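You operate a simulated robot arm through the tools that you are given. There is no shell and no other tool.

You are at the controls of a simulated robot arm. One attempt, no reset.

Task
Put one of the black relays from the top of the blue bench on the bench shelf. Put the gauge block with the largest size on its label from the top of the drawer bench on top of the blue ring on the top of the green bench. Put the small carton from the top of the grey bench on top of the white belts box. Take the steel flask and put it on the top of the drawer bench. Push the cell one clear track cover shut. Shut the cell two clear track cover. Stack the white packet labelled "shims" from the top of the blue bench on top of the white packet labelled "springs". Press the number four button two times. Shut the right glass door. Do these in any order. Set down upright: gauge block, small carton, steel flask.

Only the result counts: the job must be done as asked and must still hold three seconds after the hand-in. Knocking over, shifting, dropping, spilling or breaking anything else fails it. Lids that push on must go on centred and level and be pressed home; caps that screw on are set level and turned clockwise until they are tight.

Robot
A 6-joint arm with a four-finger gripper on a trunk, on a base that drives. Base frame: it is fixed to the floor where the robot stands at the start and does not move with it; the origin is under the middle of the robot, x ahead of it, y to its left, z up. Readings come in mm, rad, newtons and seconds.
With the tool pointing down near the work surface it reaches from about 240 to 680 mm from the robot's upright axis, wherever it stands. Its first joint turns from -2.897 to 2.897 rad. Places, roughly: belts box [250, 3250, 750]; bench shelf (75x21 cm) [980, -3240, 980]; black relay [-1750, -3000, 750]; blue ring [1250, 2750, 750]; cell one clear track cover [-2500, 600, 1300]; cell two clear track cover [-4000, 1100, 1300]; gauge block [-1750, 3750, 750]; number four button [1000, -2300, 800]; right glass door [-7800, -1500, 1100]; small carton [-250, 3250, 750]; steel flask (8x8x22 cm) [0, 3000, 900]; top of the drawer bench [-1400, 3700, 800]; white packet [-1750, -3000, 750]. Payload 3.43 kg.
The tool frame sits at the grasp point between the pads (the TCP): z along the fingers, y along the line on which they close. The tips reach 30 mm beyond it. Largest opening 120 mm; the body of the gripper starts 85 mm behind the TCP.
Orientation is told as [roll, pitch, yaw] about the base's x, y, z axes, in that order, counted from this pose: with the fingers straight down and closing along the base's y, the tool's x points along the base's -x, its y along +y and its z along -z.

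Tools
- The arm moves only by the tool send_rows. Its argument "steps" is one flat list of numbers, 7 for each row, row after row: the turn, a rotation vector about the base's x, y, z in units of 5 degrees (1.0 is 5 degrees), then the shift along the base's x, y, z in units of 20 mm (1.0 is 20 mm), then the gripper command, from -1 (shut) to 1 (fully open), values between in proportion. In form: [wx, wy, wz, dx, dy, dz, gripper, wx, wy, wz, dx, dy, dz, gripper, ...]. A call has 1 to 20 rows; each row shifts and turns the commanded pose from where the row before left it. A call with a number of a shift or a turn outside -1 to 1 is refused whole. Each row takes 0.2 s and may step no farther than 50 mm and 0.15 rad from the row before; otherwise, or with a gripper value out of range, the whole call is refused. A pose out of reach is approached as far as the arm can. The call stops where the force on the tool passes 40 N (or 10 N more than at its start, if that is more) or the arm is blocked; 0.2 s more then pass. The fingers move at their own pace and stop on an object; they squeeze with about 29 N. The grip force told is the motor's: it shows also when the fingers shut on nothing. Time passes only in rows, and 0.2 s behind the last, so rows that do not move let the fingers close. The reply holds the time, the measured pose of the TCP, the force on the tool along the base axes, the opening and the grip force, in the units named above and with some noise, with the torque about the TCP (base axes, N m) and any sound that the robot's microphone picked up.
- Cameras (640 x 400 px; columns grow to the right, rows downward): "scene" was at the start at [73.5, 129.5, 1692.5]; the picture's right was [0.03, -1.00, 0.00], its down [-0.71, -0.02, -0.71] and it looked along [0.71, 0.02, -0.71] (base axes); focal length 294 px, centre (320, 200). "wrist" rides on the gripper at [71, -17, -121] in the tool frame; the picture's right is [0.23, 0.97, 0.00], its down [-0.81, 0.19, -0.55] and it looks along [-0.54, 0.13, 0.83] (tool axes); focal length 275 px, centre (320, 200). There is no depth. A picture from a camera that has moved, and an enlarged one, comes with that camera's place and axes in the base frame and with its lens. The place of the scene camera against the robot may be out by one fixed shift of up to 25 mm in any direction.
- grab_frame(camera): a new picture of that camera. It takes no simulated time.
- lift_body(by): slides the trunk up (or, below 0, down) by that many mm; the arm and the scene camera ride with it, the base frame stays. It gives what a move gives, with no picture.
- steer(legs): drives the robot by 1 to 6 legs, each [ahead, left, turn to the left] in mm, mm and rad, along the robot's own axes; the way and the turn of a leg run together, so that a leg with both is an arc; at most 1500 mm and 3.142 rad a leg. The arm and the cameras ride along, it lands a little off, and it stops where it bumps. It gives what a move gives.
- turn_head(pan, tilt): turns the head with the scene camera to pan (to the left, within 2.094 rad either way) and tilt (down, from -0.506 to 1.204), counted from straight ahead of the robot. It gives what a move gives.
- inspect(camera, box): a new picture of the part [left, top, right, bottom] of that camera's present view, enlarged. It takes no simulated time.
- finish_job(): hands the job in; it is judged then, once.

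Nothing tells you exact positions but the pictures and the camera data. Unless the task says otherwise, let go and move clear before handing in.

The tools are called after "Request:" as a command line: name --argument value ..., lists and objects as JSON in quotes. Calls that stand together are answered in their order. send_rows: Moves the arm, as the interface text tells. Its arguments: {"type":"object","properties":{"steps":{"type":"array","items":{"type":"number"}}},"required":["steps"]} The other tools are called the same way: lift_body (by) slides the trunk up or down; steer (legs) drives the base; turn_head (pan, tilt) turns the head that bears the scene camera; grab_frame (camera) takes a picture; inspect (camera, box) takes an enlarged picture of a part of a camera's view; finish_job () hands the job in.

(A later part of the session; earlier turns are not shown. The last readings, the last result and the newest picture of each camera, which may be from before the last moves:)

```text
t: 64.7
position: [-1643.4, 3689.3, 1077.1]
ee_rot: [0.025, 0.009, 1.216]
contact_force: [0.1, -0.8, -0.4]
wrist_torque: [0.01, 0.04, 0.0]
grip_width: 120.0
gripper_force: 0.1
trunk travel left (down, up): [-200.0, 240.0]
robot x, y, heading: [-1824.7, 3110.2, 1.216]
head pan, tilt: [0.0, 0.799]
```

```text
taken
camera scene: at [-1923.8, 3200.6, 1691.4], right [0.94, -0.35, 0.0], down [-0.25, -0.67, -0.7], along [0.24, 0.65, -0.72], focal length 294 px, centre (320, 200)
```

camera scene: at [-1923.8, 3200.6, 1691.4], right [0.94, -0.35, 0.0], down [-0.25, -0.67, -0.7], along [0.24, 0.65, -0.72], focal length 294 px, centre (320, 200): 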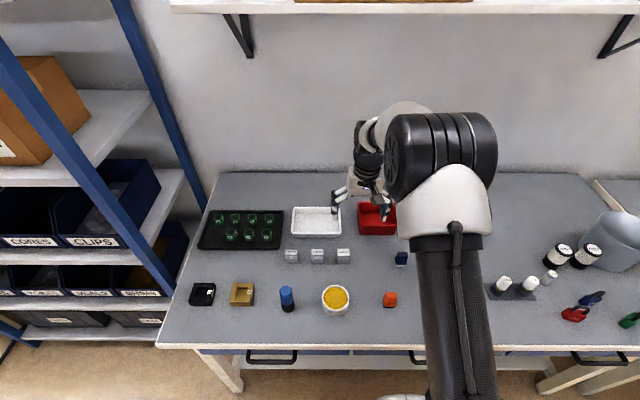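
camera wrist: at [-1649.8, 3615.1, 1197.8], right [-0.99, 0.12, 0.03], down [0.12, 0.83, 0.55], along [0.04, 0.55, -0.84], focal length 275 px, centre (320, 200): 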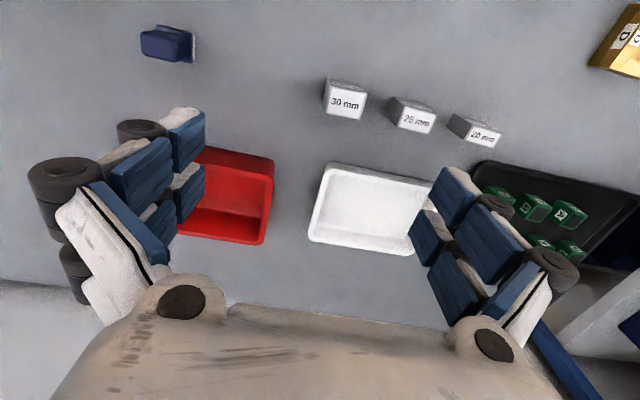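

Calculated the 30 mm block at about (-1681, 3703). Its neighbour is close on one side, so I'll turn the gripper 90° to close front-to-back.

Request:
send_rows --steps '[0, -0.305, -1, -0.1, 0.04, 0, 1, 0, 0, -1, -0.1, 0.04, 0, 1, 0, 0, -1, -0.1, 0.04, 0, 1, 0, 0, -1, -0.1, 0.04, 0, 1, 0, 0, -1, -0.1, 0.04, 0, 1, 0, 0, -1, -0.1, 0.04, 0, 1, 0, 0, -1, -0.1, 0.04, 0, 1, 0, 0, -1, -0.1, 0.04, 0, 1, 0, 0, -1, -0.1, 0.04, 0, 1, 0, 0, -1, -0.1, 0.04, 0, 1, 0, 0, -1, -0.1, 0.04, 0, 1, 0, 0, -1, -0.1, 0.04, 0, 1, 0, 0, -1, -0.1, 0.04, 0, 1, 0, 0, -1, -0.1, 0.04, 0, 1, 0, 0, -1, -0.1, 0.04, 0, 1, 0, 0, -1, -0.1, 0.04, 0, 1, 0, 0, -1, -0.1, 0.04, 0, 1, 0, 0, -1, -0.1, 0.04, 0, 1]'

Request:
grab_frame --camera "wrist"

```text
t: 68.5
position: [-1680.0, 3703.4, 1077.0]
ee_rot: [0.001, 0.002, -0.358]
contact_force: [-0.3, -0.3, 0.0]
wrist_torque: [0.0, 0.03, -0.01]
grip_width: 120.0
gripper_force: 0.0
trunk travel left (down, up): [-200.0, 240.0]
robot x, y, heading: [-1824.4, 3108.0, 1.215]
head pan, tilt: [0.0, 0.799]
```

```text
taken
camera wrist: at [-1752.9, 3711.1, 1198.7], right [0.12, 0.99, 0.0], down [0.83, -0.1, 0.55], along [0.55, -0.07, -0.83], focal length 275 px, centre (320, 200)
```

wrist: 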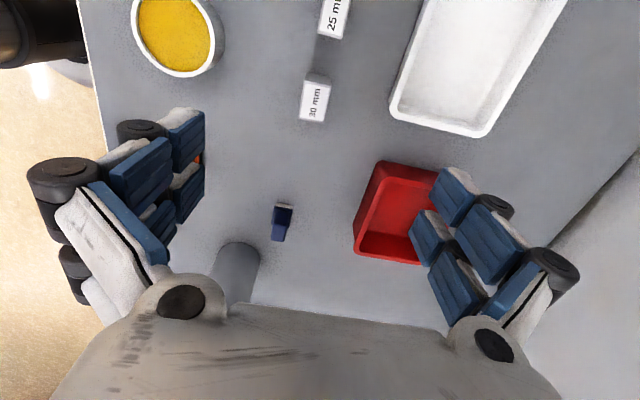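

Two views put the block top centre at about (-1678, 3694, 894), roughly 43×30 mm. I'll lower with a narrower opening and check again.

Request:
send_rows --steps '[0, 0, 0, 0.1, -0.45, 0, 0.3, 0, 0, 0, 0, 0, -1, 0.3, 0, 0, 0, 0, 0, -1, 0.3, 0, 0, 0, 0, 0, -1, 0.3, 0, 0, 0, 0, 0, -1, 0.3, 0, 0, 0, 0, 0, -1, 0.3, 0, 0, 0, 0, 0, -1, 0.3]'

Request:
grab_frame --camera "wrist"

```text
t: 70.1
position: [-1677.4, 3694.2, 958.1]
ee_rot: [0.001, -0.001, -0.355]
contact_force: [0.3, 0.4, -0.2]
wrist_torque: [-0.01, -0.01, -0.03]
grip_width: 77.9
gripper_force: 0.1
trunk travel left (down, up): [-200.0, 240.0]
robot x, y, heading: [-1826.6, 3106.4, 1.218]
head pan, tilt: [0.0, 0.799]
```

```text
taken
camera wrist: at [-1751.1, 3701.9, 1078.2], right [0.12, 0.99, 0.0], down [0.83, -0.1, 0.55], along [0.55, -0.07, -0.83], focal length 275 px, centre (320, 200)
```

wrist: 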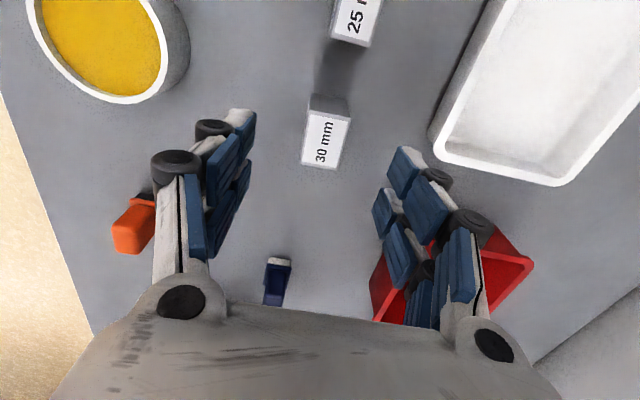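

Well aligned (about 4 mm to correct). I'll lower to around z=886 and grip.

Request:
send_rows --steps '[0, 0, 0, 0.02, 0.2, -1, 0.3, 0, 0, 0, 0, 0, -1, 0.3, 0, 0, 0, 0, 0, -0.8, 0.3, 0, 0, 0, 0, 0, -0.4, 0.3, 0, 0, 0, 0, 0, -0.3, 0.3]'

Request:
grab_frame --camera "wrist"

```text
t: 71.3
position: [-1677.2, 3698.1, 886.7]
ee_rot: [0.0, -0.001, -0.355]
contact_force: [-0.7, 0.7, -0.2]
wrist_torque: [0.0, -0.01, 0.01]
grip_width: 78.2
gripper_force: 0.1
trunk travel left (down, up): [-200.0, 240.0]
robot x, y, heading: [-1826.2, 3105.4, 1.214]
head pan, tilt: [0.0, 0.799]
```

```text
taken
camera wrist: at [-1750.7, 3706.1, 1008.8], right [0.12, 0.99, 0.0], down [0.83, -0.1, 0.55], along [0.55, -0.07, -0.83], focal length 275 px, centre (320, 200)
```

wrist: 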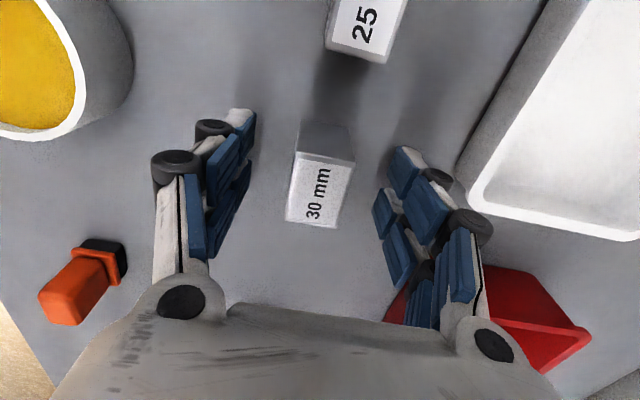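

The block top is just at the TCP level and the bench about 40 mm lower; I'll close here.

Request:
send_rows --steps '[0, 0, 0, 0, 0, -0.1, -1, 0, 0, 0, 0, 0, 0, -1, 0, 0, 0, 0, 0, 0, -1, 0, 0, 0, 0, 0, 0, -1, 0, 0, 0, 0, 0, 0, -1]'

Request:
grab_frame --camera "wrist"

```text
t: 72.5
position: [-1677.1, 3698.4, 885.6]
ee_rot: [0.003, 0.001, -0.355]
contact_force: [0.1, -0.3, -0.5]
wrist_torque: [0.01, 0.04, -0.01]
grip_width: 29.7
gripper_force: 29.4
trunk travel left (down, up): [-200.0, 240.0]
robot x, y, heading: [-1827.0, 3104.5, 1.216]
head pan, tilt: [0.0, 0.799]
```

```text
taken
camera wrist: at [-1750.6, 3705.9, 1006.9], right [0.12, 0.99, 0.0], down [0.83, -0.1, 0.55], along [0.55, -0.07, -0.83], focal length 275 px, centre (320, 200)
```

wrist: 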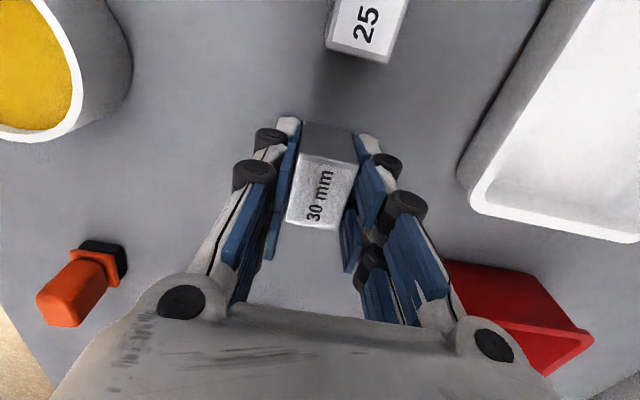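

The 30 mm block is gripped. I'll lift it, back off and drive to the green bench.

Request:
send_rows --steps '[0, 0, 0, 0, 0, 1, -1, 0, 0, 0, 0, 0, 1, -1, 0, 0, 0, 0, 0, 1, -1, 0, 0, 0, 0, 0, 1, -1, 0, 0, 0, 0, 0, 1, -1, 0, 0, 0, 0, 0, 1, -1, 0, 0, 0, 0, 0, 1, -1, 0, 0, 0, 0, 0, 1, -1, 0, 0, 0, 0, 0, 1, -1, 0, 0, 0, 0, 0, 1, -1]'

Request:
steer --legs '[[-350, 0, 0], [0, -1500, 0], [0, -1400, 0]]'

Request:
turn_head --pan -0.3 --tilt 0.7

Request:
grab_frame --camera "scene"

Request:
grab_frame --camera "wrist"

```text
t: 74.7
position: [-1676.3, 3698.3, 1085.7]
ee_rot: [0.001, 0.0, -0.356]
contact_force: [-0.3, -0.2, -1.2]
wrist_torque: [0.01, 0.03, 0.0]
grip_width: 29.7
gripper_force: 28.9
trunk travel left (down, up): [-200.0, 240.0]
robot x, y, heading: [-1827.2, 3109.5, 1.216]
head pan, tilt: [0.0, 0.799]
```

```text
t: 90.6
position: [930.3, 2347.3, 1086.6]
ee_rot: [0.003, 0.0, -0.369]
contact_force: [0.3, 0.0, -2.3]
wrist_torque: [-0.01, 0.04, 0.01]
grip_width: 29.8
gripper_force: 29.3
trunk travel left (down, up): [-200.0, 240.0]
robot x, y, heading: [771.0, 1759.2, 1.205]
head pan, tilt: [0.0, 0.799]
```

```text
t: 91.4
position: [929.1, 2346.9, 1086.2]
ee_rot: [0.002, 0.001, -0.369]
contact_force: [0.7, 0.1, -1.3]
wrist_torque: [-0.01, 0.03, -0.02]
grip_width: 29.9
gripper_force: 28.5
trunk travel left (down, up): [-200.0, 240.0]
robot x, y, heading: [773.1, 1756.4, 1.205]
head pan, tilt: [-0.3, 0.7]
```

```text
taken
camera scene: at [700.0, 1844.5, 1699.7], right [0.79, -0.62, 0.0], down [-0.4, -0.51, -0.76], along [0.47, 0.6, -0.64], focal length 294 px, centre (320, 200)
```

scene: 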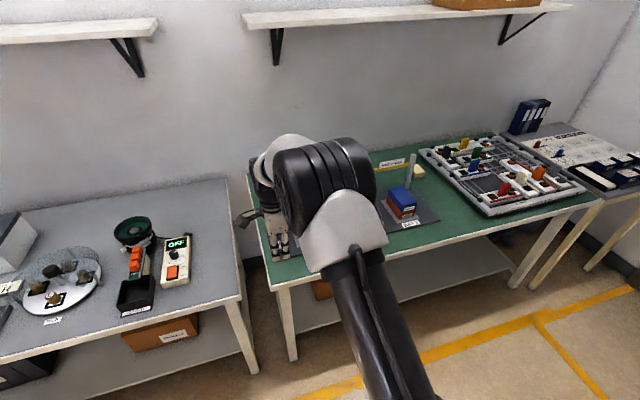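

```text
taken
camera wrist: at [856.2, 2356.1, 1206.5], right [0.14, 0.99, 0.0], down [0.83, -0.11, 0.55], along [0.55, -0.07, -0.83], focal length 275 px, centre (320, 200)
```

wrist: 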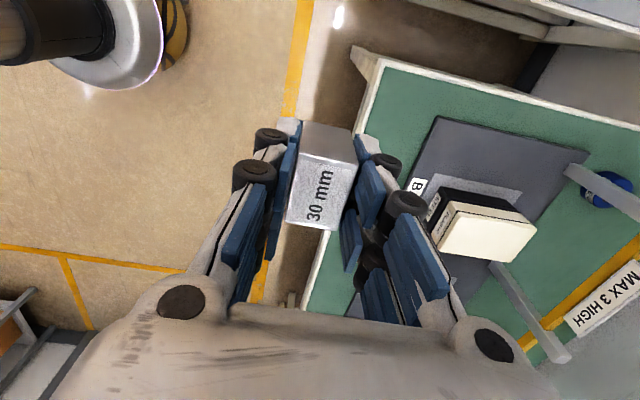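

A blue round thing stands behind the left post of the green bench's bays; I'll zoom on it.

Request:
inspect --camera "wrist" --box '[480, 120, 640, 240]'

Request:
turn_head --pan 0.3 --tilt 0.7

Request:
grab_frame --camera "scene"

```text
3.33 times, centred on (560, 180) of wrist
camera zoom: at [856.2, 2356.1, 1206.5], right [0.14, 0.99, 0.0], down [0.83, -0.11, 0.55], along [0.55, -0.07, -0.83], focal length 918 px, centre (-480, 267)
```

zoom: 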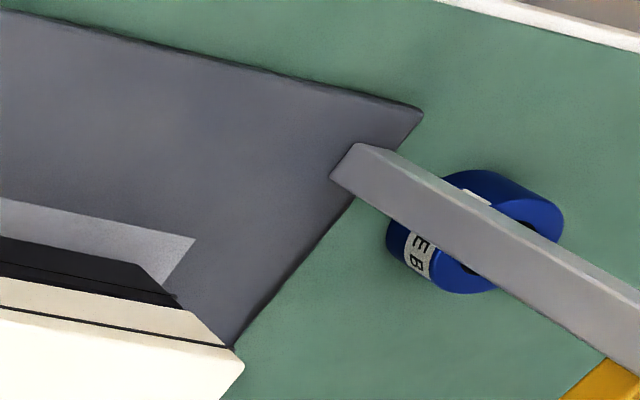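

```text
t: 92.4
position: [930.3, 2346.8, 1085.9]
ee_rot: [0.001, 0.0, -0.367]
contact_force: [-0.6, -0.5, -1.3]
wrist_torque: [-0.04, -0.01, -0.01]
grip_width: 29.6
gripper_force: 28.7
trunk travel left (down, up): [-200.0, 240.0]
robot x, y, heading: [774.2, 1757.8, 1.208]
head pan, tilt: [0.3, 0.7]
```

```text
taken
camera scene: at [653.3, 1862.4, 1699.7], right [1.0, -0.07, 0.0], down [-0.04, -0.64, -0.76], along [0.05, 0.76, -0.64], focal length 294 px, centre (320, 200)
```

scene: 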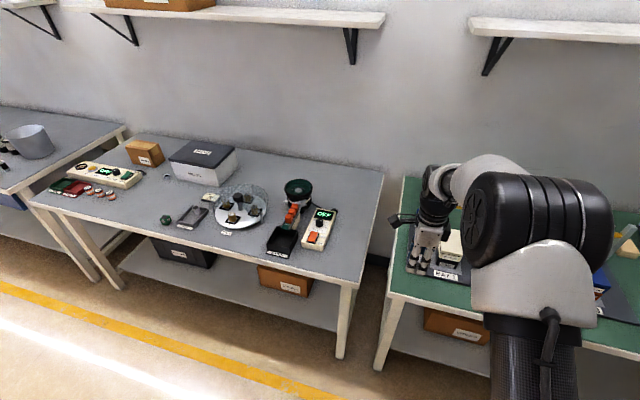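

The blue ring (a labelled bearing-like ring) sits behind the left post, around (1150, 2790). I'll raise the arm and drive closer to see it better.

Request:
send_rows --steps '[0, 0, 0, 0, 0, 1, -1, 0, 0, 0, 0, 0, 1, -1, 0, 0, 0, 0, 0, 1, -1]'

Request:
steer --legs '[[280, 40, 0]]'

Request:
grab_frame --camera "wrist"

Request:
turn_head --pan -0.1 --tilt 0.9

Request:
grab_frame --camera "scene"

```text
t: 93.2
position: [928.8, 2346.2, 1146.8]
ee_rot: [0.0, 0.0, -0.369]
contact_force: [0.4, 0.5, -1.7]
wrist_torque: [0.02, 0.02, 0.0]
grip_width: 29.6
gripper_force: 29.5
trunk travel left (down, up): [-200.0, 240.0]
robot x, y, heading: [775.9, 1758.9, 1.203]
head pan, tilt: [0.3, 0.7]
```

```text
t: 95.2
position: [992.8, 2622.0, 1144.3]
ee_rot: [0.0, 0.0, -0.368]
contact_force: [0.2, 0.5, -2.3]
wrist_torque: [-0.02, 0.0, 0.0]
grip_width: 29.7
gripper_force: 29.1
trunk travel left (down, up): [-200.0, 240.0]
robot x, y, heading: [835.7, 2035.2, 1.204]
head pan, tilt: [0.3, 0.7]
```

```text
taken
camera wrist: at [919.1, 2631.4, 1266.1], right [0.14, 0.99, 0.0], down [0.83, -0.11, 0.55], along [0.55, -0.07, -0.83], focal length 275 px, centre (320, 200)
```

wrist: 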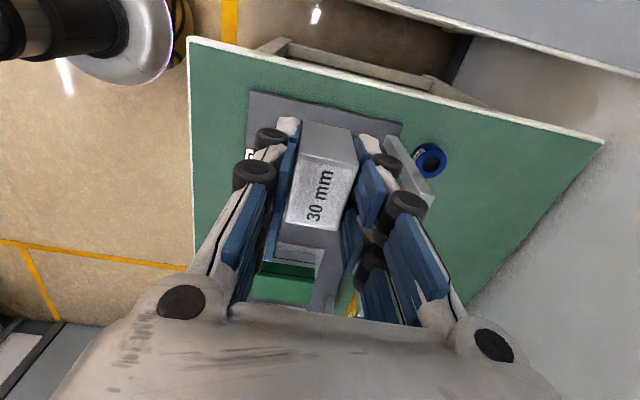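

```text
t: 96.1
position: [992.1, 2621.9, 1146.1]
ee_rot: [0.002, 0.0, -0.368]
contact_force: [-1.2, -0.2, -2.1]
wrist_torque: [0.0, 0.02, 0.03]
grip_width: 29.6
gripper_force: 29.1
trunk travel left (down, up): [-200.0, 240.0]
robot x, y, heading: [838.8, 2036.8, 1.205]
head pan, tilt: [-0.099, 0.901]
```

```text
taken
camera scene: at [744.4, 2119.8, 1683.5], right [0.89, -0.45, 0.0], down [-0.35, -0.7, -0.62], along [0.28, 0.56, -0.78], focal length 294 px, centre (320, 200)
```

scene: 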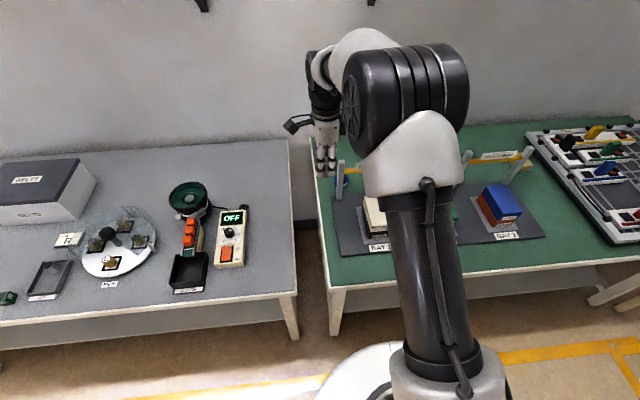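

The ring centre is near (1154, 2798), directly behind a ~990 mm high post, so I'll turn the gripper another 90° so the wrist camera is on the far side, then drive closer.

Request:
send_rows --steps '[0, 0, -1, 0, 0, 0, -1, 0, 0, -1, 0, 0, 0, -1, 0, 0, -1, 0, 0, 0, -1, 0, 0, -1, 0, 0, 0, -1, 0, 0, -1, 0, 0, 0, -1, 0, 0, -1, 0, 0, 0, -1, 0, 0, -1, 0, 0, 0, -1, 0, 0, -1, 0, 0, 0, -1, 0, 0, -1, 0, 0, 0, -1, 0, 0, -1, 0, 0, 0, -1, 0, 0, -1, 0, 0, 0, -1, 0, 0, -1, 0, 0, 0, -1, 0, 0, -1, 0, 0, 0, -1, 0, 0, -1, 0, 0, 0, -1, 0, 0, -1, 0, 0, 0, -1, 0, 0, -1, 0, 0, 0, -1, 0, 0, -1, 0, 0, 0, -1, 0, 0, -1, 0, 0, 0, -1]'

Request:
steer --legs '[[75, -24, 0]]'

Request:
grab_frame --camera "wrist"

```text
t: 99.9
position: [1022.8, 2610.1, 1144.8]
ee_rot: [-0.028, 0.006, -1.778]
contact_force: [-0.2, 0.5, -2.1]
wrist_torque: [0.02, -0.01, 0.03]
grip_width: 29.9
gripper_force: 29.0
out of reach, approached as far as the arm can: row 16, 17, 18
trunk travel left (down, up): [-200.0, 240.0]
robot x, y, heading: [838.0, 2031.7, 1.202]
head pan, tilt: [-0.099, 0.901]
```

```text
t: 100.9
position: [1071.6, 2670.7, 1143.7]
ee_rot: [-0.029, 0.001, -1.78]
contact_force: [-0.4, -0.3, -1.9]
wrist_torque: [-0.01, 0.01, 0.0]
grip_width: 29.5
gripper_force: 29.0
trunk travel left (down, up): [-200.0, 240.0]
robot x, y, heading: [886.5, 2095.1, 1.197]
head pan, tilt: [-0.099, 0.901]
```

```text
taken
camera wrist: at [1073.3, 2742.8, 1265.1], right [1.0, 0.03, -0.03], down [0.04, -0.84, 0.54], along [-0.01, -0.54, -0.84], focal length 275 px, centre (320, 200)
```

wrist: 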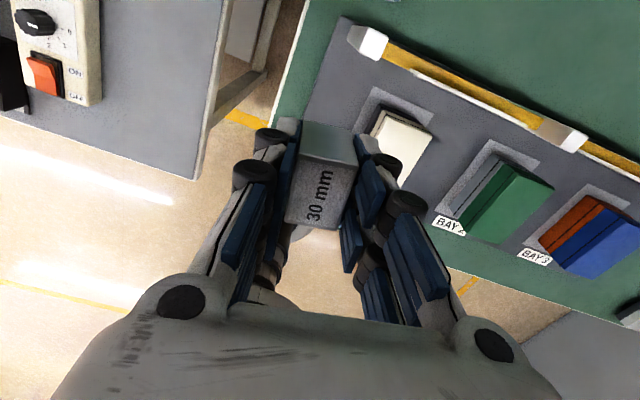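

The wrist joint limit stops just short of 180°, which is fine. I'll level the tool, back the yaw off a little, and extend toward the ring while high, to test reach.

Request:
send_rows --steps '[-0.07, -0.325, 0.9, 0, 0, 0, -1, 0, 0, 0.9, 0, 0, 0, -1, 0, 0, 0, 0.4, 0.6, 0, -1, 0, 0, 0, 0.6, 0.95, 0, -1, 0, 0, 0, 0.6, 0.95, 0, -1, 0, 0, 0, 0.6, 0.95, 0, -1]'

```text
t: 102.3
position: [1114.9, 2740.1, 1143.4]
ee_rot: [0.0, 0.003, -1.62]
contact_force: [0.8, 0.6, -1.2]
wrist_torque: [0.0, -0.03, 0.02]
grip_width: 29.6
gripper_force: 29.0
trunk travel left (down, up): [-200.0, 240.0]
robot x, y, heading: [883.4, 2093.5, 1.206]
head pan, tilt: [-0.099, 0.901]
```

Request:
send_rows --steps '[0, 0, 0, 0.5, 0.75, 0, -1, 0, 0, 0, 0.5, 0.75, 0, -1, 0, 0, 0, 0.5, 0.75, 0, -1, 0, 0, 0, 0.5, 0.75, 0, -1]'

Request:
grab_frame --camera "scene"

Request:
grab_frame --camera "wrist"

```text
t: 103.3
position: [1140.1, 2755.4, 1137.4]
ee_rot: [0.0, 0.004, -1.621]
contact_force: [-0.8, -0.1, -2.4]
wrist_torque: [0.0, -0.01, 0.01]
grip_width: 29.6
gripper_force: 29.2
out of reach, approached as far as the arm can: row 2, 3, 4
trunk travel left (down, up): [-200.0, 240.0]
robot x, y, heading: [886.0, 2094.9, 1.2]
head pan, tilt: [-0.099, 0.901]
```

```text
taken
camera scene: at [793.9, 2180.1, 1683.6], right [0.89, -0.45, 0.0], down [-0.35, -0.7, -0.62], along [0.28, 0.55, -0.78], focal length 294 px, centre (320, 200)
```

scene: 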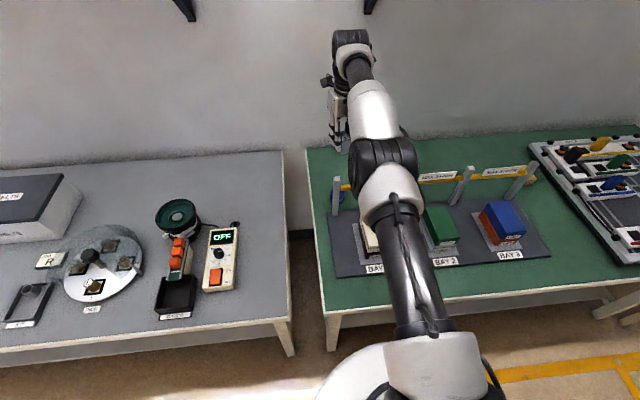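

```text
taken
camera wrist: at [1125.5, 2826.1, 1258.3], right [0.98, 0.18, 0.0], down [0.15, -0.82, 0.55], along [0.1, -0.54, -0.84], focal length 275 px, centre (320, 200)
```

wrist: 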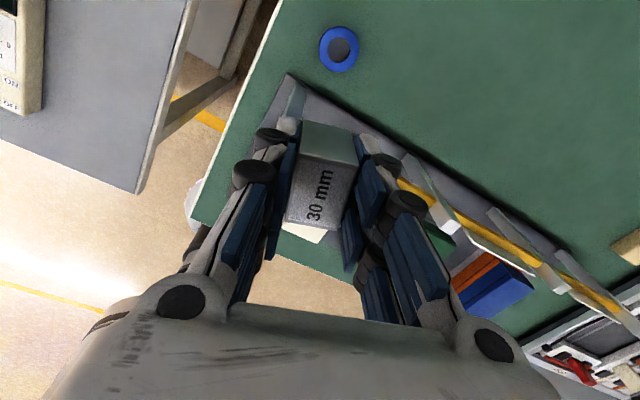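

The straight-down reach at this height ends about 45 mm short; the ring is at about (1157, 2798, top ~820). I'll retract, raise the trunk, lower the arm, and then extend again, as a higher shoulder gives more reach.

Request:
send_rows --steps '[0, 0, 0, -0.37, -1, 0, -1, 0, 0, 0, -0.37, -1, 0, -1, 0, 0, 0, -0.37, -1, 0, -1, 0, 0, 0, -0.37, -1, 0, -1, 0, 0, 0, -0.37, -1, 0, -1, 0, 0, 0, -0.37, -1, 0, -1, 0, 0, 0, -0.37, -1, 0, -1, 0, 0, 0, -0.37, -1, 0, -1, 0, 0, 0, -0.37, -1, 0, -1]'

Request:
lift_body --by 240

```text
t: 105.3
position: [1138.4, 2752.5, 1137.9]
ee_rot: [0.001, 0.002, -1.62]
contact_force: [-0.3, 0.3, -1.1]
wrist_torque: [-0.03, 0.0, 0.0]
grip_width: 29.7
gripper_force: 28.7
out of reach, approached as far as the arm can: row 1, 2, 3, 4, 5, 6, 7, 8, 9
trunk travel left (down, up): [-200.0, 240.0]
robot x, y, heading: [885.4, 2096.9, 1.2]
head pan, tilt: [-0.099, 0.901]
```

```text
t: 107.8
position: [1138.1, 2750.8, 1380.0]
ee_rot: [-0.001, 0.004, -1.62]
contact_force: [0.8, -0.1, -2.0]
wrist_torque: [0.01, -0.04, 0.01]
grip_width: 29.7
gripper_force: 29.1
trunk travel left (down, up): [-440.0, 0.0]
robot x, y, heading: [884.4, 2095.8, 1.204]
head pan, tilt: [-0.099, 0.901]
```

The retract did not take (arm at its limit), though the lift was clean. I'll check the scene and try lowering the tool.

Request:
grab_frame --camera "scene"

Request:
send_rows --steps '[0, 0, 0, -0.2, -0.5, -1, -1, 0, 0, 0, -0.2, -0.5, -1, -1, 0, 0, 0, -0.2, -0.5, -1, -1]'

```text
taken
camera scene: at [793.7, 2180.4, 1923.4], right [0.89, -0.45, 0.0], down [-0.35, -0.7, -0.62], along [0.28, 0.55, -0.78], focal length 294 px, centre (320, 200)
```

scene: 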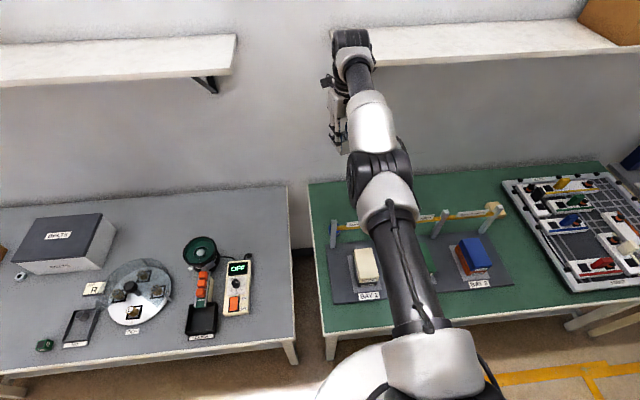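

```text
t: 108.6
position: [1139.6, 2757.4, 1321.9]
ee_rot: [-0.002, -0.003, -1.62]
contact_force: [-0.1, 0.9, -1.5]
wrist_torque: [0.0, 0.01, -0.01]
grip_width: 29.6
gripper_force: 29.1
out of reach, approached as far as the arm can: row 1, 2, 3
trunk travel left (down, up): [-440.0, 0.0]
robot x, y, heading: [885.6, 2092.9, 1.206]
head pan, tilt: [-0.099, 0.901]
```

Request:
send_rows --steps '[0, 0, 1, 0, 0, 0, -1, 0, 0, 1, 0, 0, 0, -1, 0, 0, 1, 0, 0, 0, -1]'

```text
t: 109.4
position: [1139.0, 2757.4, 1322.0]
ee_rot: [-0.003, 0.0, -1.358]
contact_force: [-0.2, 0.4, -1.6]
wrist_torque: [0.01, -0.01, -0.02]
grip_width: 29.8
gripper_force: 29.2
trunk travel left (down, up): [-440.0, 0.0]
robot x, y, heading: [887.1, 2093.5, 1.2]
head pan, tilt: [-0.099, 0.901]
```

Request:
send_rows --steps '[0, 0, 0, -0.37, -1, 0, -1, 0, 0, 0, -0.37, -1, 0, -1, 0, 0, 0, -0.37, -1, -0.5, -1]'

```text
t: 110.2
position: [1140.7, 2757.6, 1311.7]
ee_rot: [-0.002, -0.001, -1.36]
contact_force: [-0.3, 0.3, -2.0]
wrist_torque: [0.0, -0.03, 0.0]
grip_width: 29.7
gripper_force: 28.8
out of reach, approached as far as the arm can: row 1, 2, 3
trunk travel left (down, up): [-440.0, 0.0]
robot x, y, heading: [886.6, 2095.3, 1.204]
head pan, tilt: [-0.099, 0.901]
```

Request:
send_rows --steps '[0, 0, 0, 0, 0, -1, -1, 0, 0, 0, 0, 0, -1, -1, 0, 0, 0, 0, 0, -1, -1, 0, 0, 0, 0, 0, -1, -1, 0, 0, 0, 0, 0, -1, -1]'

Request:
send_rows --steps '[0, 0, 0, -0.37, -1, -0.2, -1, 0, 0, 0, -0.37, -1, -0.2, -1]'

```text
t: 111.4
position: [1140.6, 2757.0, 1213.6]
ee_rot: [0.0, 0.0, -1.359]
contact_force: [0.2, 0.9, -2.2]
wrist_torque: [-0.02, -0.05, 0.03]
grip_width: 29.6
gripper_force: 28.9
trunk travel left (down, up): [-440.0, 0.0]
robot x, y, heading: [886.6, 2091.9, 1.206]
head pan, tilt: [-0.099, 0.901]
```

```text
t: 112.0
position: [1139.0, 2753.5, 1199.5]
ee_rot: [-0.001, -0.002, -1.359]
contact_force: [-0.4, -0.2, -2.5]
wrist_torque: [0.02, 0.01, 0.0]
grip_width: 29.9
gripper_force: 29.2
out of reach, approached as far as the arm can: row 1, 2
trunk travel left (down, up): [-440.0, 0.0]
robot x, y, heading: [886.6, 2093.0, 1.202]
head pan, tilt: [-0.099, 0.901]
```

Request:
turn_head --pan -0.35 --tilt 0.7

Request:
grab_frame --camera "scene"

Request:
grab_frame --camera "wrist"

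```text
t: 112.8
position: [1139.1, 2752.6, 1199.3]
ee_rot: [-0.002, 0.0, -1.36]
contact_force: [0.4, 0.0, -2.5]
wrist_torque: [-0.03, 0.03, 0.01]
grip_width: 29.5
gripper_force: 28.7
trunk travel left (down, up): [-440.0, 0.0]
robot x, y, heading: [881.2, 2089.9, 1.204]
head pan, tilt: [-0.351, 0.7]
```

```text
taken
camera scene: at [815.4, 2177.0, 1939.6], right [0.75, -0.66, 0.0], down [-0.42, -0.49, -0.76], along [0.5, 0.58, -0.64], focal length 294 px, centre (320, 200)
```

scene: 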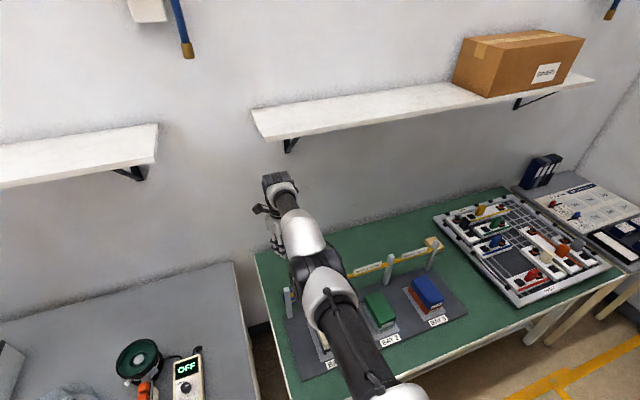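

```text
taken
camera wrist: at [1106.9, 2819.2, 1321.3], right [0.9, 0.43, 0.0], down [0.36, -0.75, 0.55], along [0.24, -0.5, -0.83], focal length 275 px, centre (320, 200)
```

wrist: 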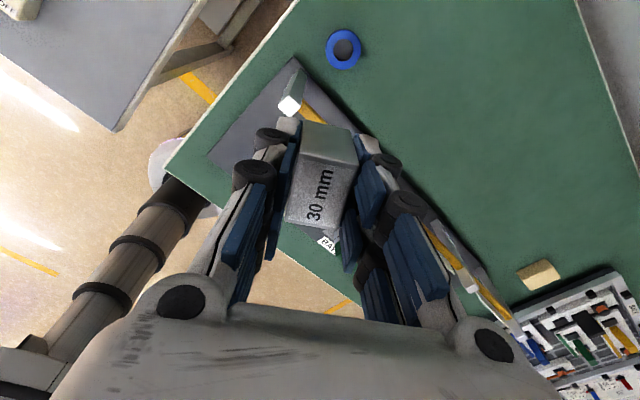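

Request:
send_rows --steps '[0, 0, 0, 0.5, 0, 0, -1, 0, 0, 0, 0, 0, 0, -1]'

Request:
send_rows --steps '[0, 0, 0, 0, -0.5, 0, -1, 0, 0, 0, 0, 0, 0, -1]'

Request:
send_rows --steps '[0, 0, 0, 0, 0.5, 0, -1, 0, 0, 0, 0, 0, 0, -1]'

```text
t: 113.4
position: [1148.6, 2753.8, 1200.7]
ee_rot: [-0.001, 0.001, -1.361]
contact_force: [-1.0, 0.0, -1.0]
wrist_torque: [-0.01, 0.01, 0.02]
grip_width: 29.7
gripper_force: 29.4
trunk travel left (down, up): [-440.0, 0.0]
robot x, y, heading: [883.9, 2093.1, 1.201]
head pan, tilt: [-0.351, 0.7]
```

```text
t: 114.0
position: [1150.7, 2749.3, 1199.0]
ee_rot: [-0.001, 0.0, -1.359]
contact_force: [0.2, -0.3, -1.3]
wrist_torque: [0.01, -0.01, 0.04]
grip_width: 29.5
gripper_force: 28.7
out of reach, approached as far as the arm can: row 1
trunk travel left (down, up): [-440.0, 0.0]
robot x, y, heading: [886.5, 2090.5, 1.204]
head pan, tilt: [-0.351, 0.7]
```

```text
t: 114.6
position: [1148.2, 2752.6, 1201.4]
ee_rot: [0.001, 0.003, -1.359]
contact_force: [0.8, -0.1, -1.2]
wrist_torque: [-0.01, -0.02, -0.01]
grip_width: 29.6
gripper_force: 29.2
out of reach, approached as far as the arm can: row 1
trunk travel left (down, up): [-440.0, 0.0]
robot x, y, heading: [882.6, 2093.3, 1.201]
head pan, tilt: [-0.351, 0.7]
```

The arm is evidently stretched straight (shoulder is high, so lowering not raising the trunk helps). I'll creep back out of the stretched pose in many small steps.

Request:
send_rows --steps '[0, 0, 0, -0.07, -0.18, 0, -1, 0, 0, 0, -0.07, -0.18, 0, -1, 0, 0, 0, -0.07, -0.18, 0, -1, 0, 0, 0, -0.07, -0.18, 0, -1, 0, 0, 0, -0.07, -0.18, 0, -1, 0, 0, 0, -0.07, -0.18, 0, -1, 0, 0, 0, -0.07, -0.18, 0, -1, 0, 0, 0, -0.07, -0.18, 0, -1, 0, 0, 0, -0.07, -0.18, 0, -1, 0, 0, 0, -0.07, -0.18, 0, -1]'

```text
t: 116.8
position: [1134.0, 2715.6, 1200.5]
ee_rot: [0.001, 0.002, -1.359]
contact_force: [-0.3, 0.0, -0.6]
wrist_torque: [0.04, 0.0, -0.01]
grip_width: 29.9
gripper_force: 29.4
out of reach, approached as far as the arm can: row 2
trunk travel left (down, up): [-440.0, 0.0]
robot x, y, heading: [884.2, 2092.8, 1.204]
head pan, tilt: [-0.351, 0.7]
```

Freed from the stretched pose. With the trunk raised, I'll look down to learn the true base footprint.

Request:
turn_head --pan 0.6 --tilt 1.204

Request:
grab_frame --camera "scene"

Request:
grab_frame --camera "wrist"

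```text
t: 118.0
position: [1133.5, 2715.2, 1200.1]
ee_rot: [0.0, 0.001, -1.359]
contact_force: [-0.4, 0.5, -1.6]
wrist_torque: [-0.01, -0.01, -0.01]
grip_width: 29.8
gripper_force: 29.1
trunk travel left (down, up): [-440.0, 0.0]
robot x, y, heading: [884.5, 2092.1, 1.202]
head pan, tilt: [0.6, 1.201]
```

```text
taken
camera scene: at [746.9, 2167.4, 1903.7], right [0.97, 0.23, 0.0], down [0.21, -0.91, -0.36], along [-0.08, 0.35, -0.93], focal length 294 px, centre (320, 200)
```

scene: 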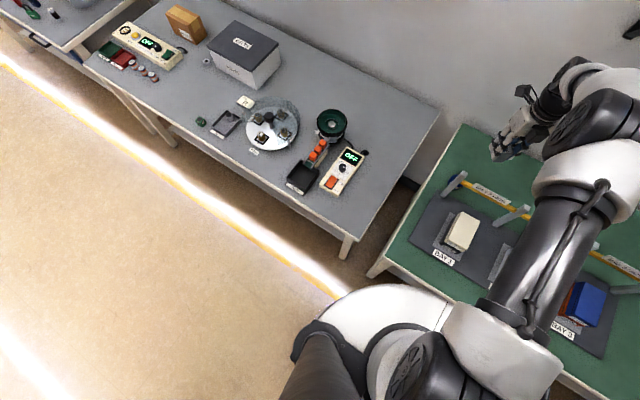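

```text
taken
camera wrist: at [1101.9, 2780.8, 1321.7], right [0.9, 0.43, 0.0], down [0.36, -0.75, 0.55], along [0.24, -0.5, -0.83], focal length 275 px, centre (320, 200)
```

wrist: 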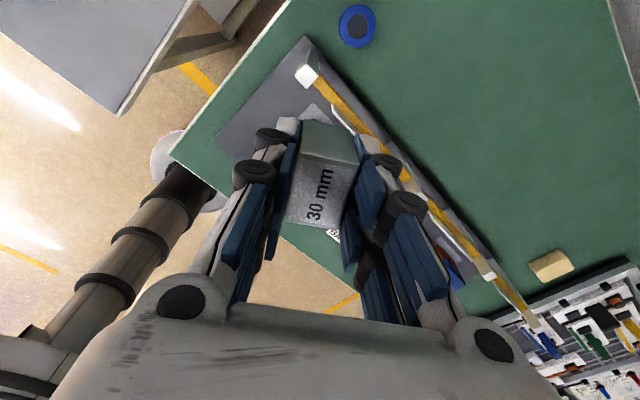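

The floor base is only about 200 mm in radius, so I can stand nearer. I'll back away, bring the trunk down to about -100 while keeping the tool at a safe height, then approach to ~250 mm from the bench edge.

Request:
steer --legs '[[-200, 0, 0]]'

Request:
lift_body --by -100

Request:
send_rows --steps '[0, 0, 0, 0, 0, 1, -1, 0, 0, 0, 0, 0, 1, -1, 0, 0, 0, 0, 0, 1, -1, 0, 0, 0, 0, 0, 1, -1, 0, 0, 0, 0, 0, 1, -1, 0, 0, 0, 0, 0, 1, -1, 0, 0, 0, 0, 0, 1, -1, 0, 0, 0, 0, 0, 1, -1, 0, 0, 0, 0, 0, 1, -1, 0, 0, 0, 0, 0, 1, -1, 0, 0, 0, 0, 0, 1, -1]'

Request:
lift_body --by -240

```text
t: 119.6
position: [1063.2, 2530.3, 1200.2]
ee_rot: [-0.001, 0.002, -1.36]
contact_force: [0.0, -0.7, -1.0]
wrist_torque: [0.03, -0.01, -0.02]
grip_width: 29.9
gripper_force: 28.9
trunk travel left (down, up): [-440.0, 0.0]
robot x, y, heading: [814.5, 1907.7, 1.197]
head pan, tilt: [0.6, 1.201]
```

```text
t: 121.0
position: [1062.9, 2530.5, 1101.7]
ee_rot: [-0.001, 0.001, -1.358]
contact_force: [0.5, 0.3, -1.9]
wrist_torque: [-0.01, 0.0, 0.0]
grip_width: 29.8
gripper_force: 29.0
trunk travel left (down, up): [-340.0, 100.0]
robot x, y, heading: [813.2, 1909.2, 1.2]
head pan, tilt: [0.6, 1.201]
```

```text
t: 123.3
position: [1062.8, 2530.7, 1321.0]
ee_rot: [0.0, 0.003, -1.361]
contact_force: [-0.1, 0.2, -1.1]
wrist_torque: [0.04, 0.01, -0.04]
grip_width: 29.3
gripper_force: 28.7
trunk travel left (down, up): [-340.0, 100.0]
robot x, y, heading: [811.8, 1909.0, 1.199]
head pan, tilt: [0.6, 1.201]
```

```text
t: 125.8
position: [1063.4, 2531.1, 1081.4]
ee_rot: [0.0, 0.002, -1.36]
contact_force: [0.5, 0.4, -1.7]
wrist_torque: [-0.02, 0.0, 0.0]
grip_width: 29.8
gripper_force: 28.9
trunk travel left (down, up): [-100.0, 340.0]
robot x, y, heading: [813.1, 1908.7, 1.199]
head pan, tilt: [0.6, 1.201]
```

Request:
steer --legs '[[200, 0, 0]]'

Request:
steer --legs '[[75, 9, 0]]'

Request:
grab_frame --camera "wrist"

Request:
turn_head --pan 0.1 --tilt 0.9

Request:
grab_frame --camera "scene"

```text
t: 127.4
position: [1134.2, 2713.9, 1080.5]
ee_rot: [0.001, -0.001, -1.359]
contact_force: [0.8, -0.2, -1.1]
wrist_torque: [0.0, 0.02, 0.01]
grip_width: 29.9
gripper_force: 29.2
trunk travel left (down, up): [-100.0, 340.0]
robot x, y, heading: [884.4, 2093.5, 1.203]
head pan, tilt: [0.6, 1.201]
```

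```text
t: 128.5
position: [1152.0, 2787.2, 1079.1]
ee_rot: [-0.002, -0.001, -1.362]
contact_force: [0.5, 1.4, -2.5]
wrist_torque: [-0.04, 0.01, 0.0]
grip_width: 29.6
gripper_force: 29.2
trunk travel left (down, up): [-100.0, 340.0]
robot x, y, heading: [904.7, 2163.6, 1.203]
head pan, tilt: [0.6, 1.201]
```

```text
taken
camera wrist: at [1121.1, 2853.6, 1200.8], right [0.9, 0.43, 0.0], down [0.36, -0.75, 0.55], along [0.24, -0.5, -0.83], focal length 275 px, centre (320, 200)
```

wrist: 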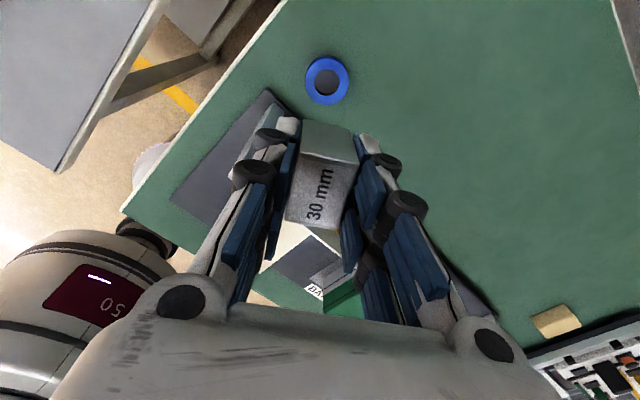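

```text
t: 129.4
position: [1153.5, 2786.5, 1079.1]
ee_rot: [0.001, 0.002, -1.36]
contact_force: [-0.2, 0.6, -0.9]
wrist_torque: [-0.05, 0.04, 0.01]
grip_width: 29.6
gripper_force: 29.0
trunk travel left (down, up): [-100.0, 340.0]
robot x, y, heading: [904.1, 2168.9, 1.202]
head pan, tilt: [0.099, 0.901]
```

```text
taken
camera scene: at [798.0, 2257.3, 1583.5], right [0.96, -0.27, 0.0], down [-0.21, -0.76, -0.62], along [0.17, 0.6, -0.78], focal length 294 px, centre (320, 200)
```

scene: 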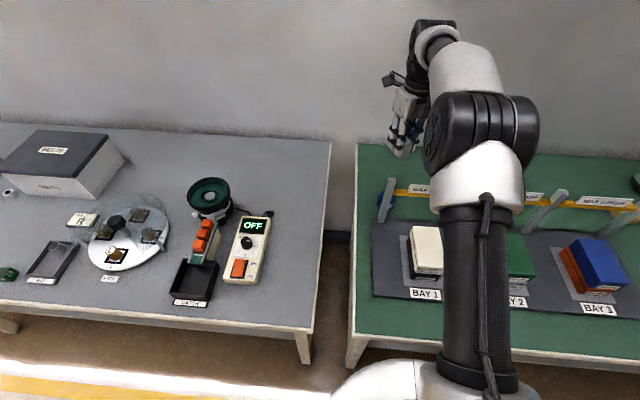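

Positioned nearly over the ring with no bump. I'll fine-align and lower partway, then check.

Request:
send_rows --steps '[0, 0, 0, 0.3, 0.45, 0, -1, 0, 0, 0, 0, 0, -1, -1, 0, 0, 0, 0, 0, -1, -1, 0, 0, 0, 0, 0, -1, -1, 0, 0, 0, 0, 0, -1, -1, 0, 0, 0, 0, 0, -1, -1]'

Request:
grab_frame --camera "wrist"

Request:
inspect --camera "scene" --box '[340, 60, 500, 260]'

```text
t: 130.8
position: [1160.2, 2797.1, 980.4]
ee_rot: [-0.001, 0.001, -1.36]
contact_force: [-0.4, -0.3, -1.5]
wrist_torque: [0.02, 0.0, -0.01]
grip_width: 29.7
gripper_force: 28.7
trunk travel left (down, up): [-100.0, 340.0]
robot x, y, heading: [905.4, 2165.2, 1.203]
head pan, tilt: [0.099, 0.901]
```

```text
taken
camera wrist: at [1126.9, 2862.0, 1101.1], right [0.9, 0.43, 0.0], down [0.36, -0.75, 0.55], along [0.24, -0.5, -0.83], focal length 275 px, centre (320, 200)
```

wrist: 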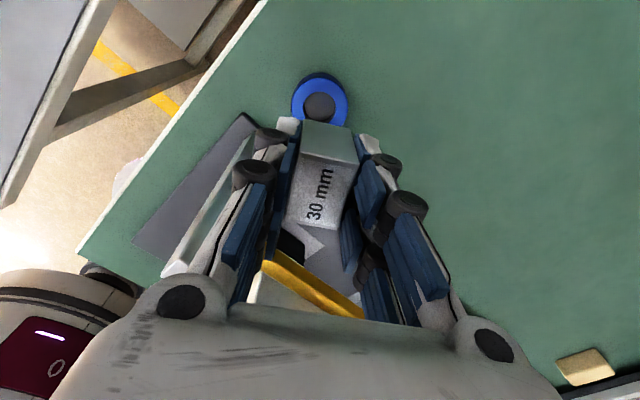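

```text
2.00 times, centred on (420, 160) of scene
camera zoom: at [798.2, 2257.6, 1583.5], right [0.96, -0.27, 0.0], down [-0.21, -0.76, -0.62], along [0.17, 0.6, -0.78], focal length 588 px, centre (120, 280)
```

zoom: 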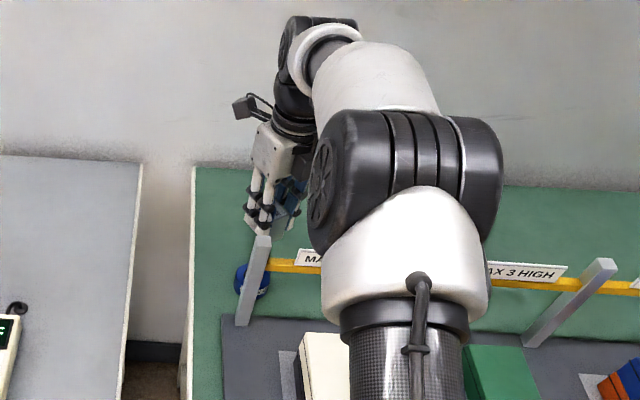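

Good alignment with the ring, and the post is clear. I'll lower further, then touch down in small steps.

Request:
send_rows --steps '[0, 0, 0, -0.15, 0.1, -1, -1, 0, 0, 0, 0, 0, -1, -1, 0, 0, 0, 0, 0, -1, -1, 0, 0, 0, 0, 0, -1, -1, 0, 0, 0, 0, 0, -0.6, -1]'

Request:
grab_frame --camera "wrist"

Request:
inspect --camera "scene" --box '[340, 60, 500, 260]'

```text
t: 132.0
position: [1156.3, 2797.7, 887.9]
ee_rot: [0.001, 0.001, -1.359]
contact_force: [0.2, 0.4, -1.3]
wrist_torque: [0.0, 0.02, -0.03]
grip_width: 29.4
gripper_force: 29.0
trunk travel left (down, up): [-100.0, 340.0]
robot x, y, heading: [902.6, 2160.9, 1.195]
head pan, tilt: [0.099, 0.901]
```

```text
taken
camera wrist: at [1124.0, 2863.6, 1009.2], right [0.9, 0.43, 0.0], down [0.36, -0.75, 0.55], along [0.24, -0.5, -0.83], focal length 275 px, centre (320, 200)
```

wrist: 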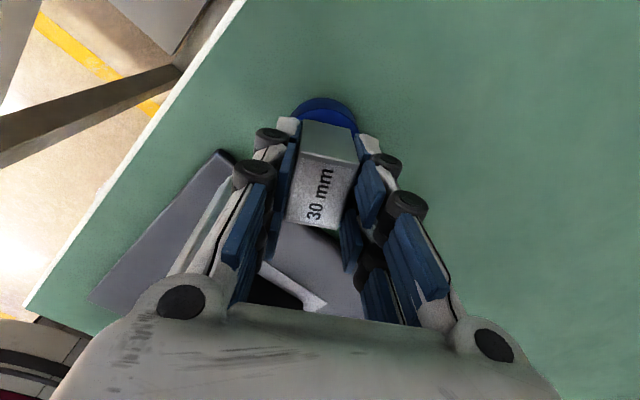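

```text
2.00 times, centred on (420, 160) of scene
camera zoom: at [798.1, 2257.5, 1583.5], right [0.96, -0.27, 0.0], down [-0.21, -0.76, -0.62], along [0.17, 0.6, -0.78], focal length 588 px, centre (120, 280)
```

zoom: 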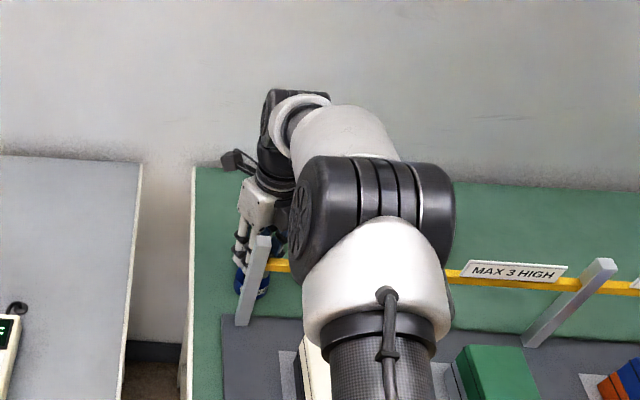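

Request:
send_rows --steps '[0, 0, 0, 0, 0, -0.3, -1, 0, 0, 0, 0, 0, -0.3, -1, 0, 0, 0, 0, 0, -0.2, -1, 0, 0, 0, 0, 0, -0.2, -1]'

```text
t: 133.0
position: [1156.0, 2797.8, 872.3]
ee_rot: [0.003, 0.006, -1.36]
contact_force: [-0.6, -2.1, 25.5]
wrist_torque: [-0.1, 0.07, 0.02]
grip_width: 29.7
gripper_force: 29.2
trunk travel left (down, up): [-100.0, 340.0]
robot x, y, heading: [904.7, 2163.8, 1.201]
head pan, tilt: [0.099, 0.901]
```

Contact on the ring (25 N). I'll ease up slightly and open the fingers.

Request:
send_rows --steps '[0, 0, 0, 0, 0, 0.08, -1, 0, 0, 0, 0, 0, 0, -1]'

```text
t: 133.6
position: [1155.8, 2799.1, 872.9]
ee_rot: [0.002, 0.005, -1.359]
contact_force: [0.3, 5.0, 22.6]
wrist_torque: [0.38, -0.01, 0.04]
grip_width: 29.9
gripper_force: 28.9
trunk travel left (down, up): [-100.0, 340.0]
robot x, y, heading: [902.8, 2167.5, 1.202]
head pan, tilt: [0.099, 0.901]
```

Request:
send_rows --steps '[0, 0, 0, 0, 0, 0.13, -1, 0, 0, 0, 0, 0, 0, -1, 0, 0, 0, 0, 0, 0, -0.4, 0, 0, 0, 0, 0, 0, -0.2, 0, 0, 0, 0, 0, 0, 0, 0, 0, 0, 0, 0, 0, 0]'

Request:
grab_frame --camera "wrist"

```text
t: 135.0
position: [1156.2, 2798.0, 874.2]
ee_rot: [0.001, 0.0, -1.36]
contact_force: [0.5, -0.9, -0.2]
wrist_torque: [-0.02, 0.04, -0.02]
grip_width: 60.0
gripper_force: 0.0
trunk travel left (down, up): [-100.0, 340.0]
robot x, y, heading: [903.7, 2164.9, 1.204]
head pan, tilt: [0.099, 0.901]
```

```text
taken
camera wrist: at [1123.7, 2863.8, 993.5], right [0.9, 0.43, 0.0], down [0.36, -0.75, 0.55], along [0.24, -0.5, -0.83], focal length 275 px, centre (320, 200)
```

wrist: 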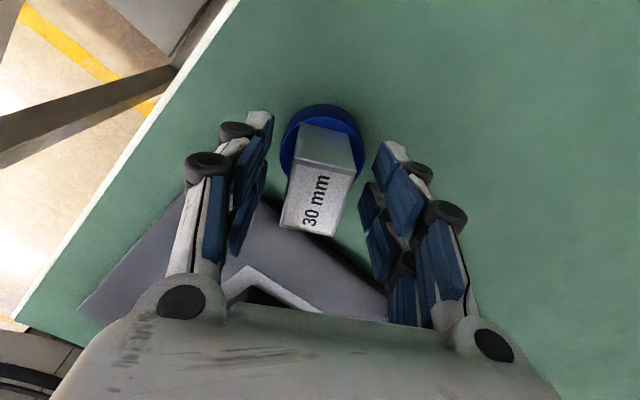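

The block sits on the ring, released. I'll rise straight up and verify.

Request:
send_rows --steps '[0, 0, 0, 0, 0, 1, 0, 0, 0, 0, 0, 0, 1, 0, 0, 0, 0, 0, 0, 1, 0, 0, 0, 0, 0, 0, 1, 0, 0, 0, 0, 0, 0, 1, 0, 0, 0, 0, 0, 0, 1, 0, 0, 0, 0, 0, 0, 1, 0, 0, 0, 0, 0, 0, 1, 0]'

Request:
grab_frame --camera "wrist"

Request:
inspect --camera "wrist" --box '[260, 40, 420, 140]'

Request:
inspect --camera "scene" --box '[340, 120, 500, 240]'

```text
t: 136.8
position: [1155.4, 2798.2, 1033.0]
ee_rot: [0.001, 0.003, -1.36]
contact_force: [-0.1, 0.5, -0.2]
wrist_torque: [0.0, 0.01, -0.03]
grip_width: 60.2
gripper_force: 0.1
trunk travel left (down, up): [-100.0, 340.0]
robot x, y, heading: [905.4, 2167.5, 1.199]
head pan, tilt: [0.099, 0.901]
```

```text
taken
camera wrist: at [1123.6, 2863.1, 1155.0], right [0.9, 0.43, 0.0], down [0.36, -0.75, 0.55], along [0.24, -0.5, -0.83], focal length 275 px, centre (320, 200)
```

wrist: 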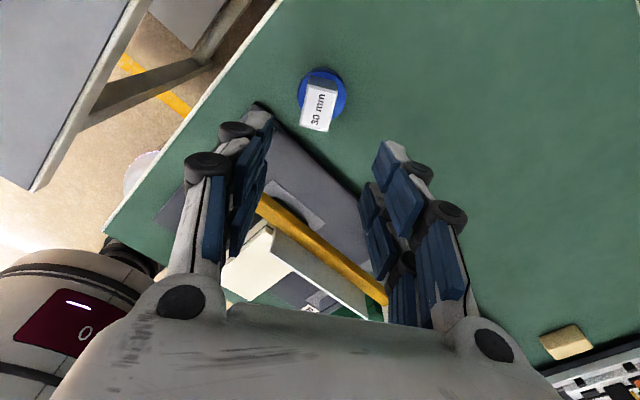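

```text
4.00 times, centred on (340, 90) of wrist
camera zoom: at [1123.6, 2863.1, 1155.0], right [0.9, 0.43, 0.0], down [0.36, -0.75, 0.55], along [0.24, -0.5, -0.83], focal length 1101 px, centre (240, 640)
```

zoom: 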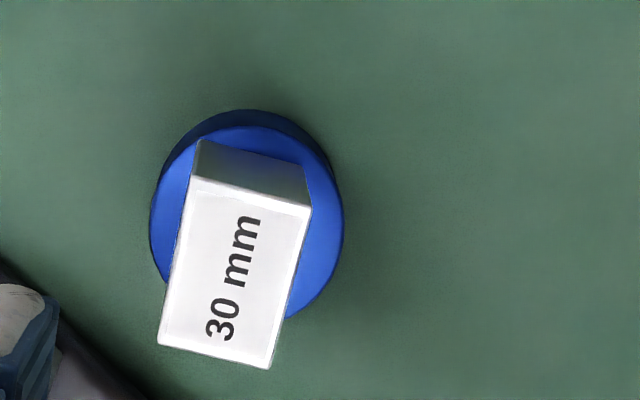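

```text
3.33 times, centred on (420, 180) of scene
camera zoom: at [797.9, 2256.8, 1583.6], right [0.96, -0.27, 0.0], down [-0.21, -0.76, -0.62], along [0.17, 0.6, -0.78], focal length 980 px, centre (-13, 267)
```

zoom: 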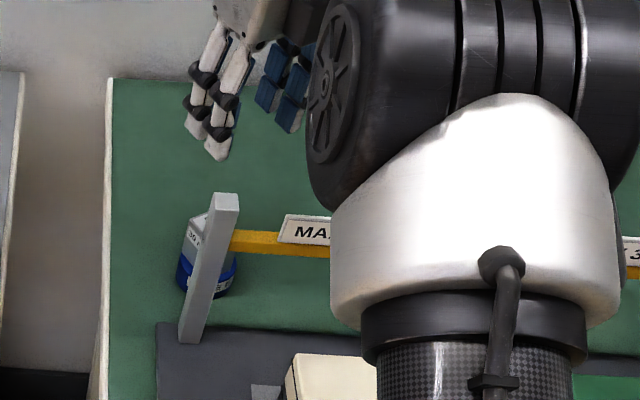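

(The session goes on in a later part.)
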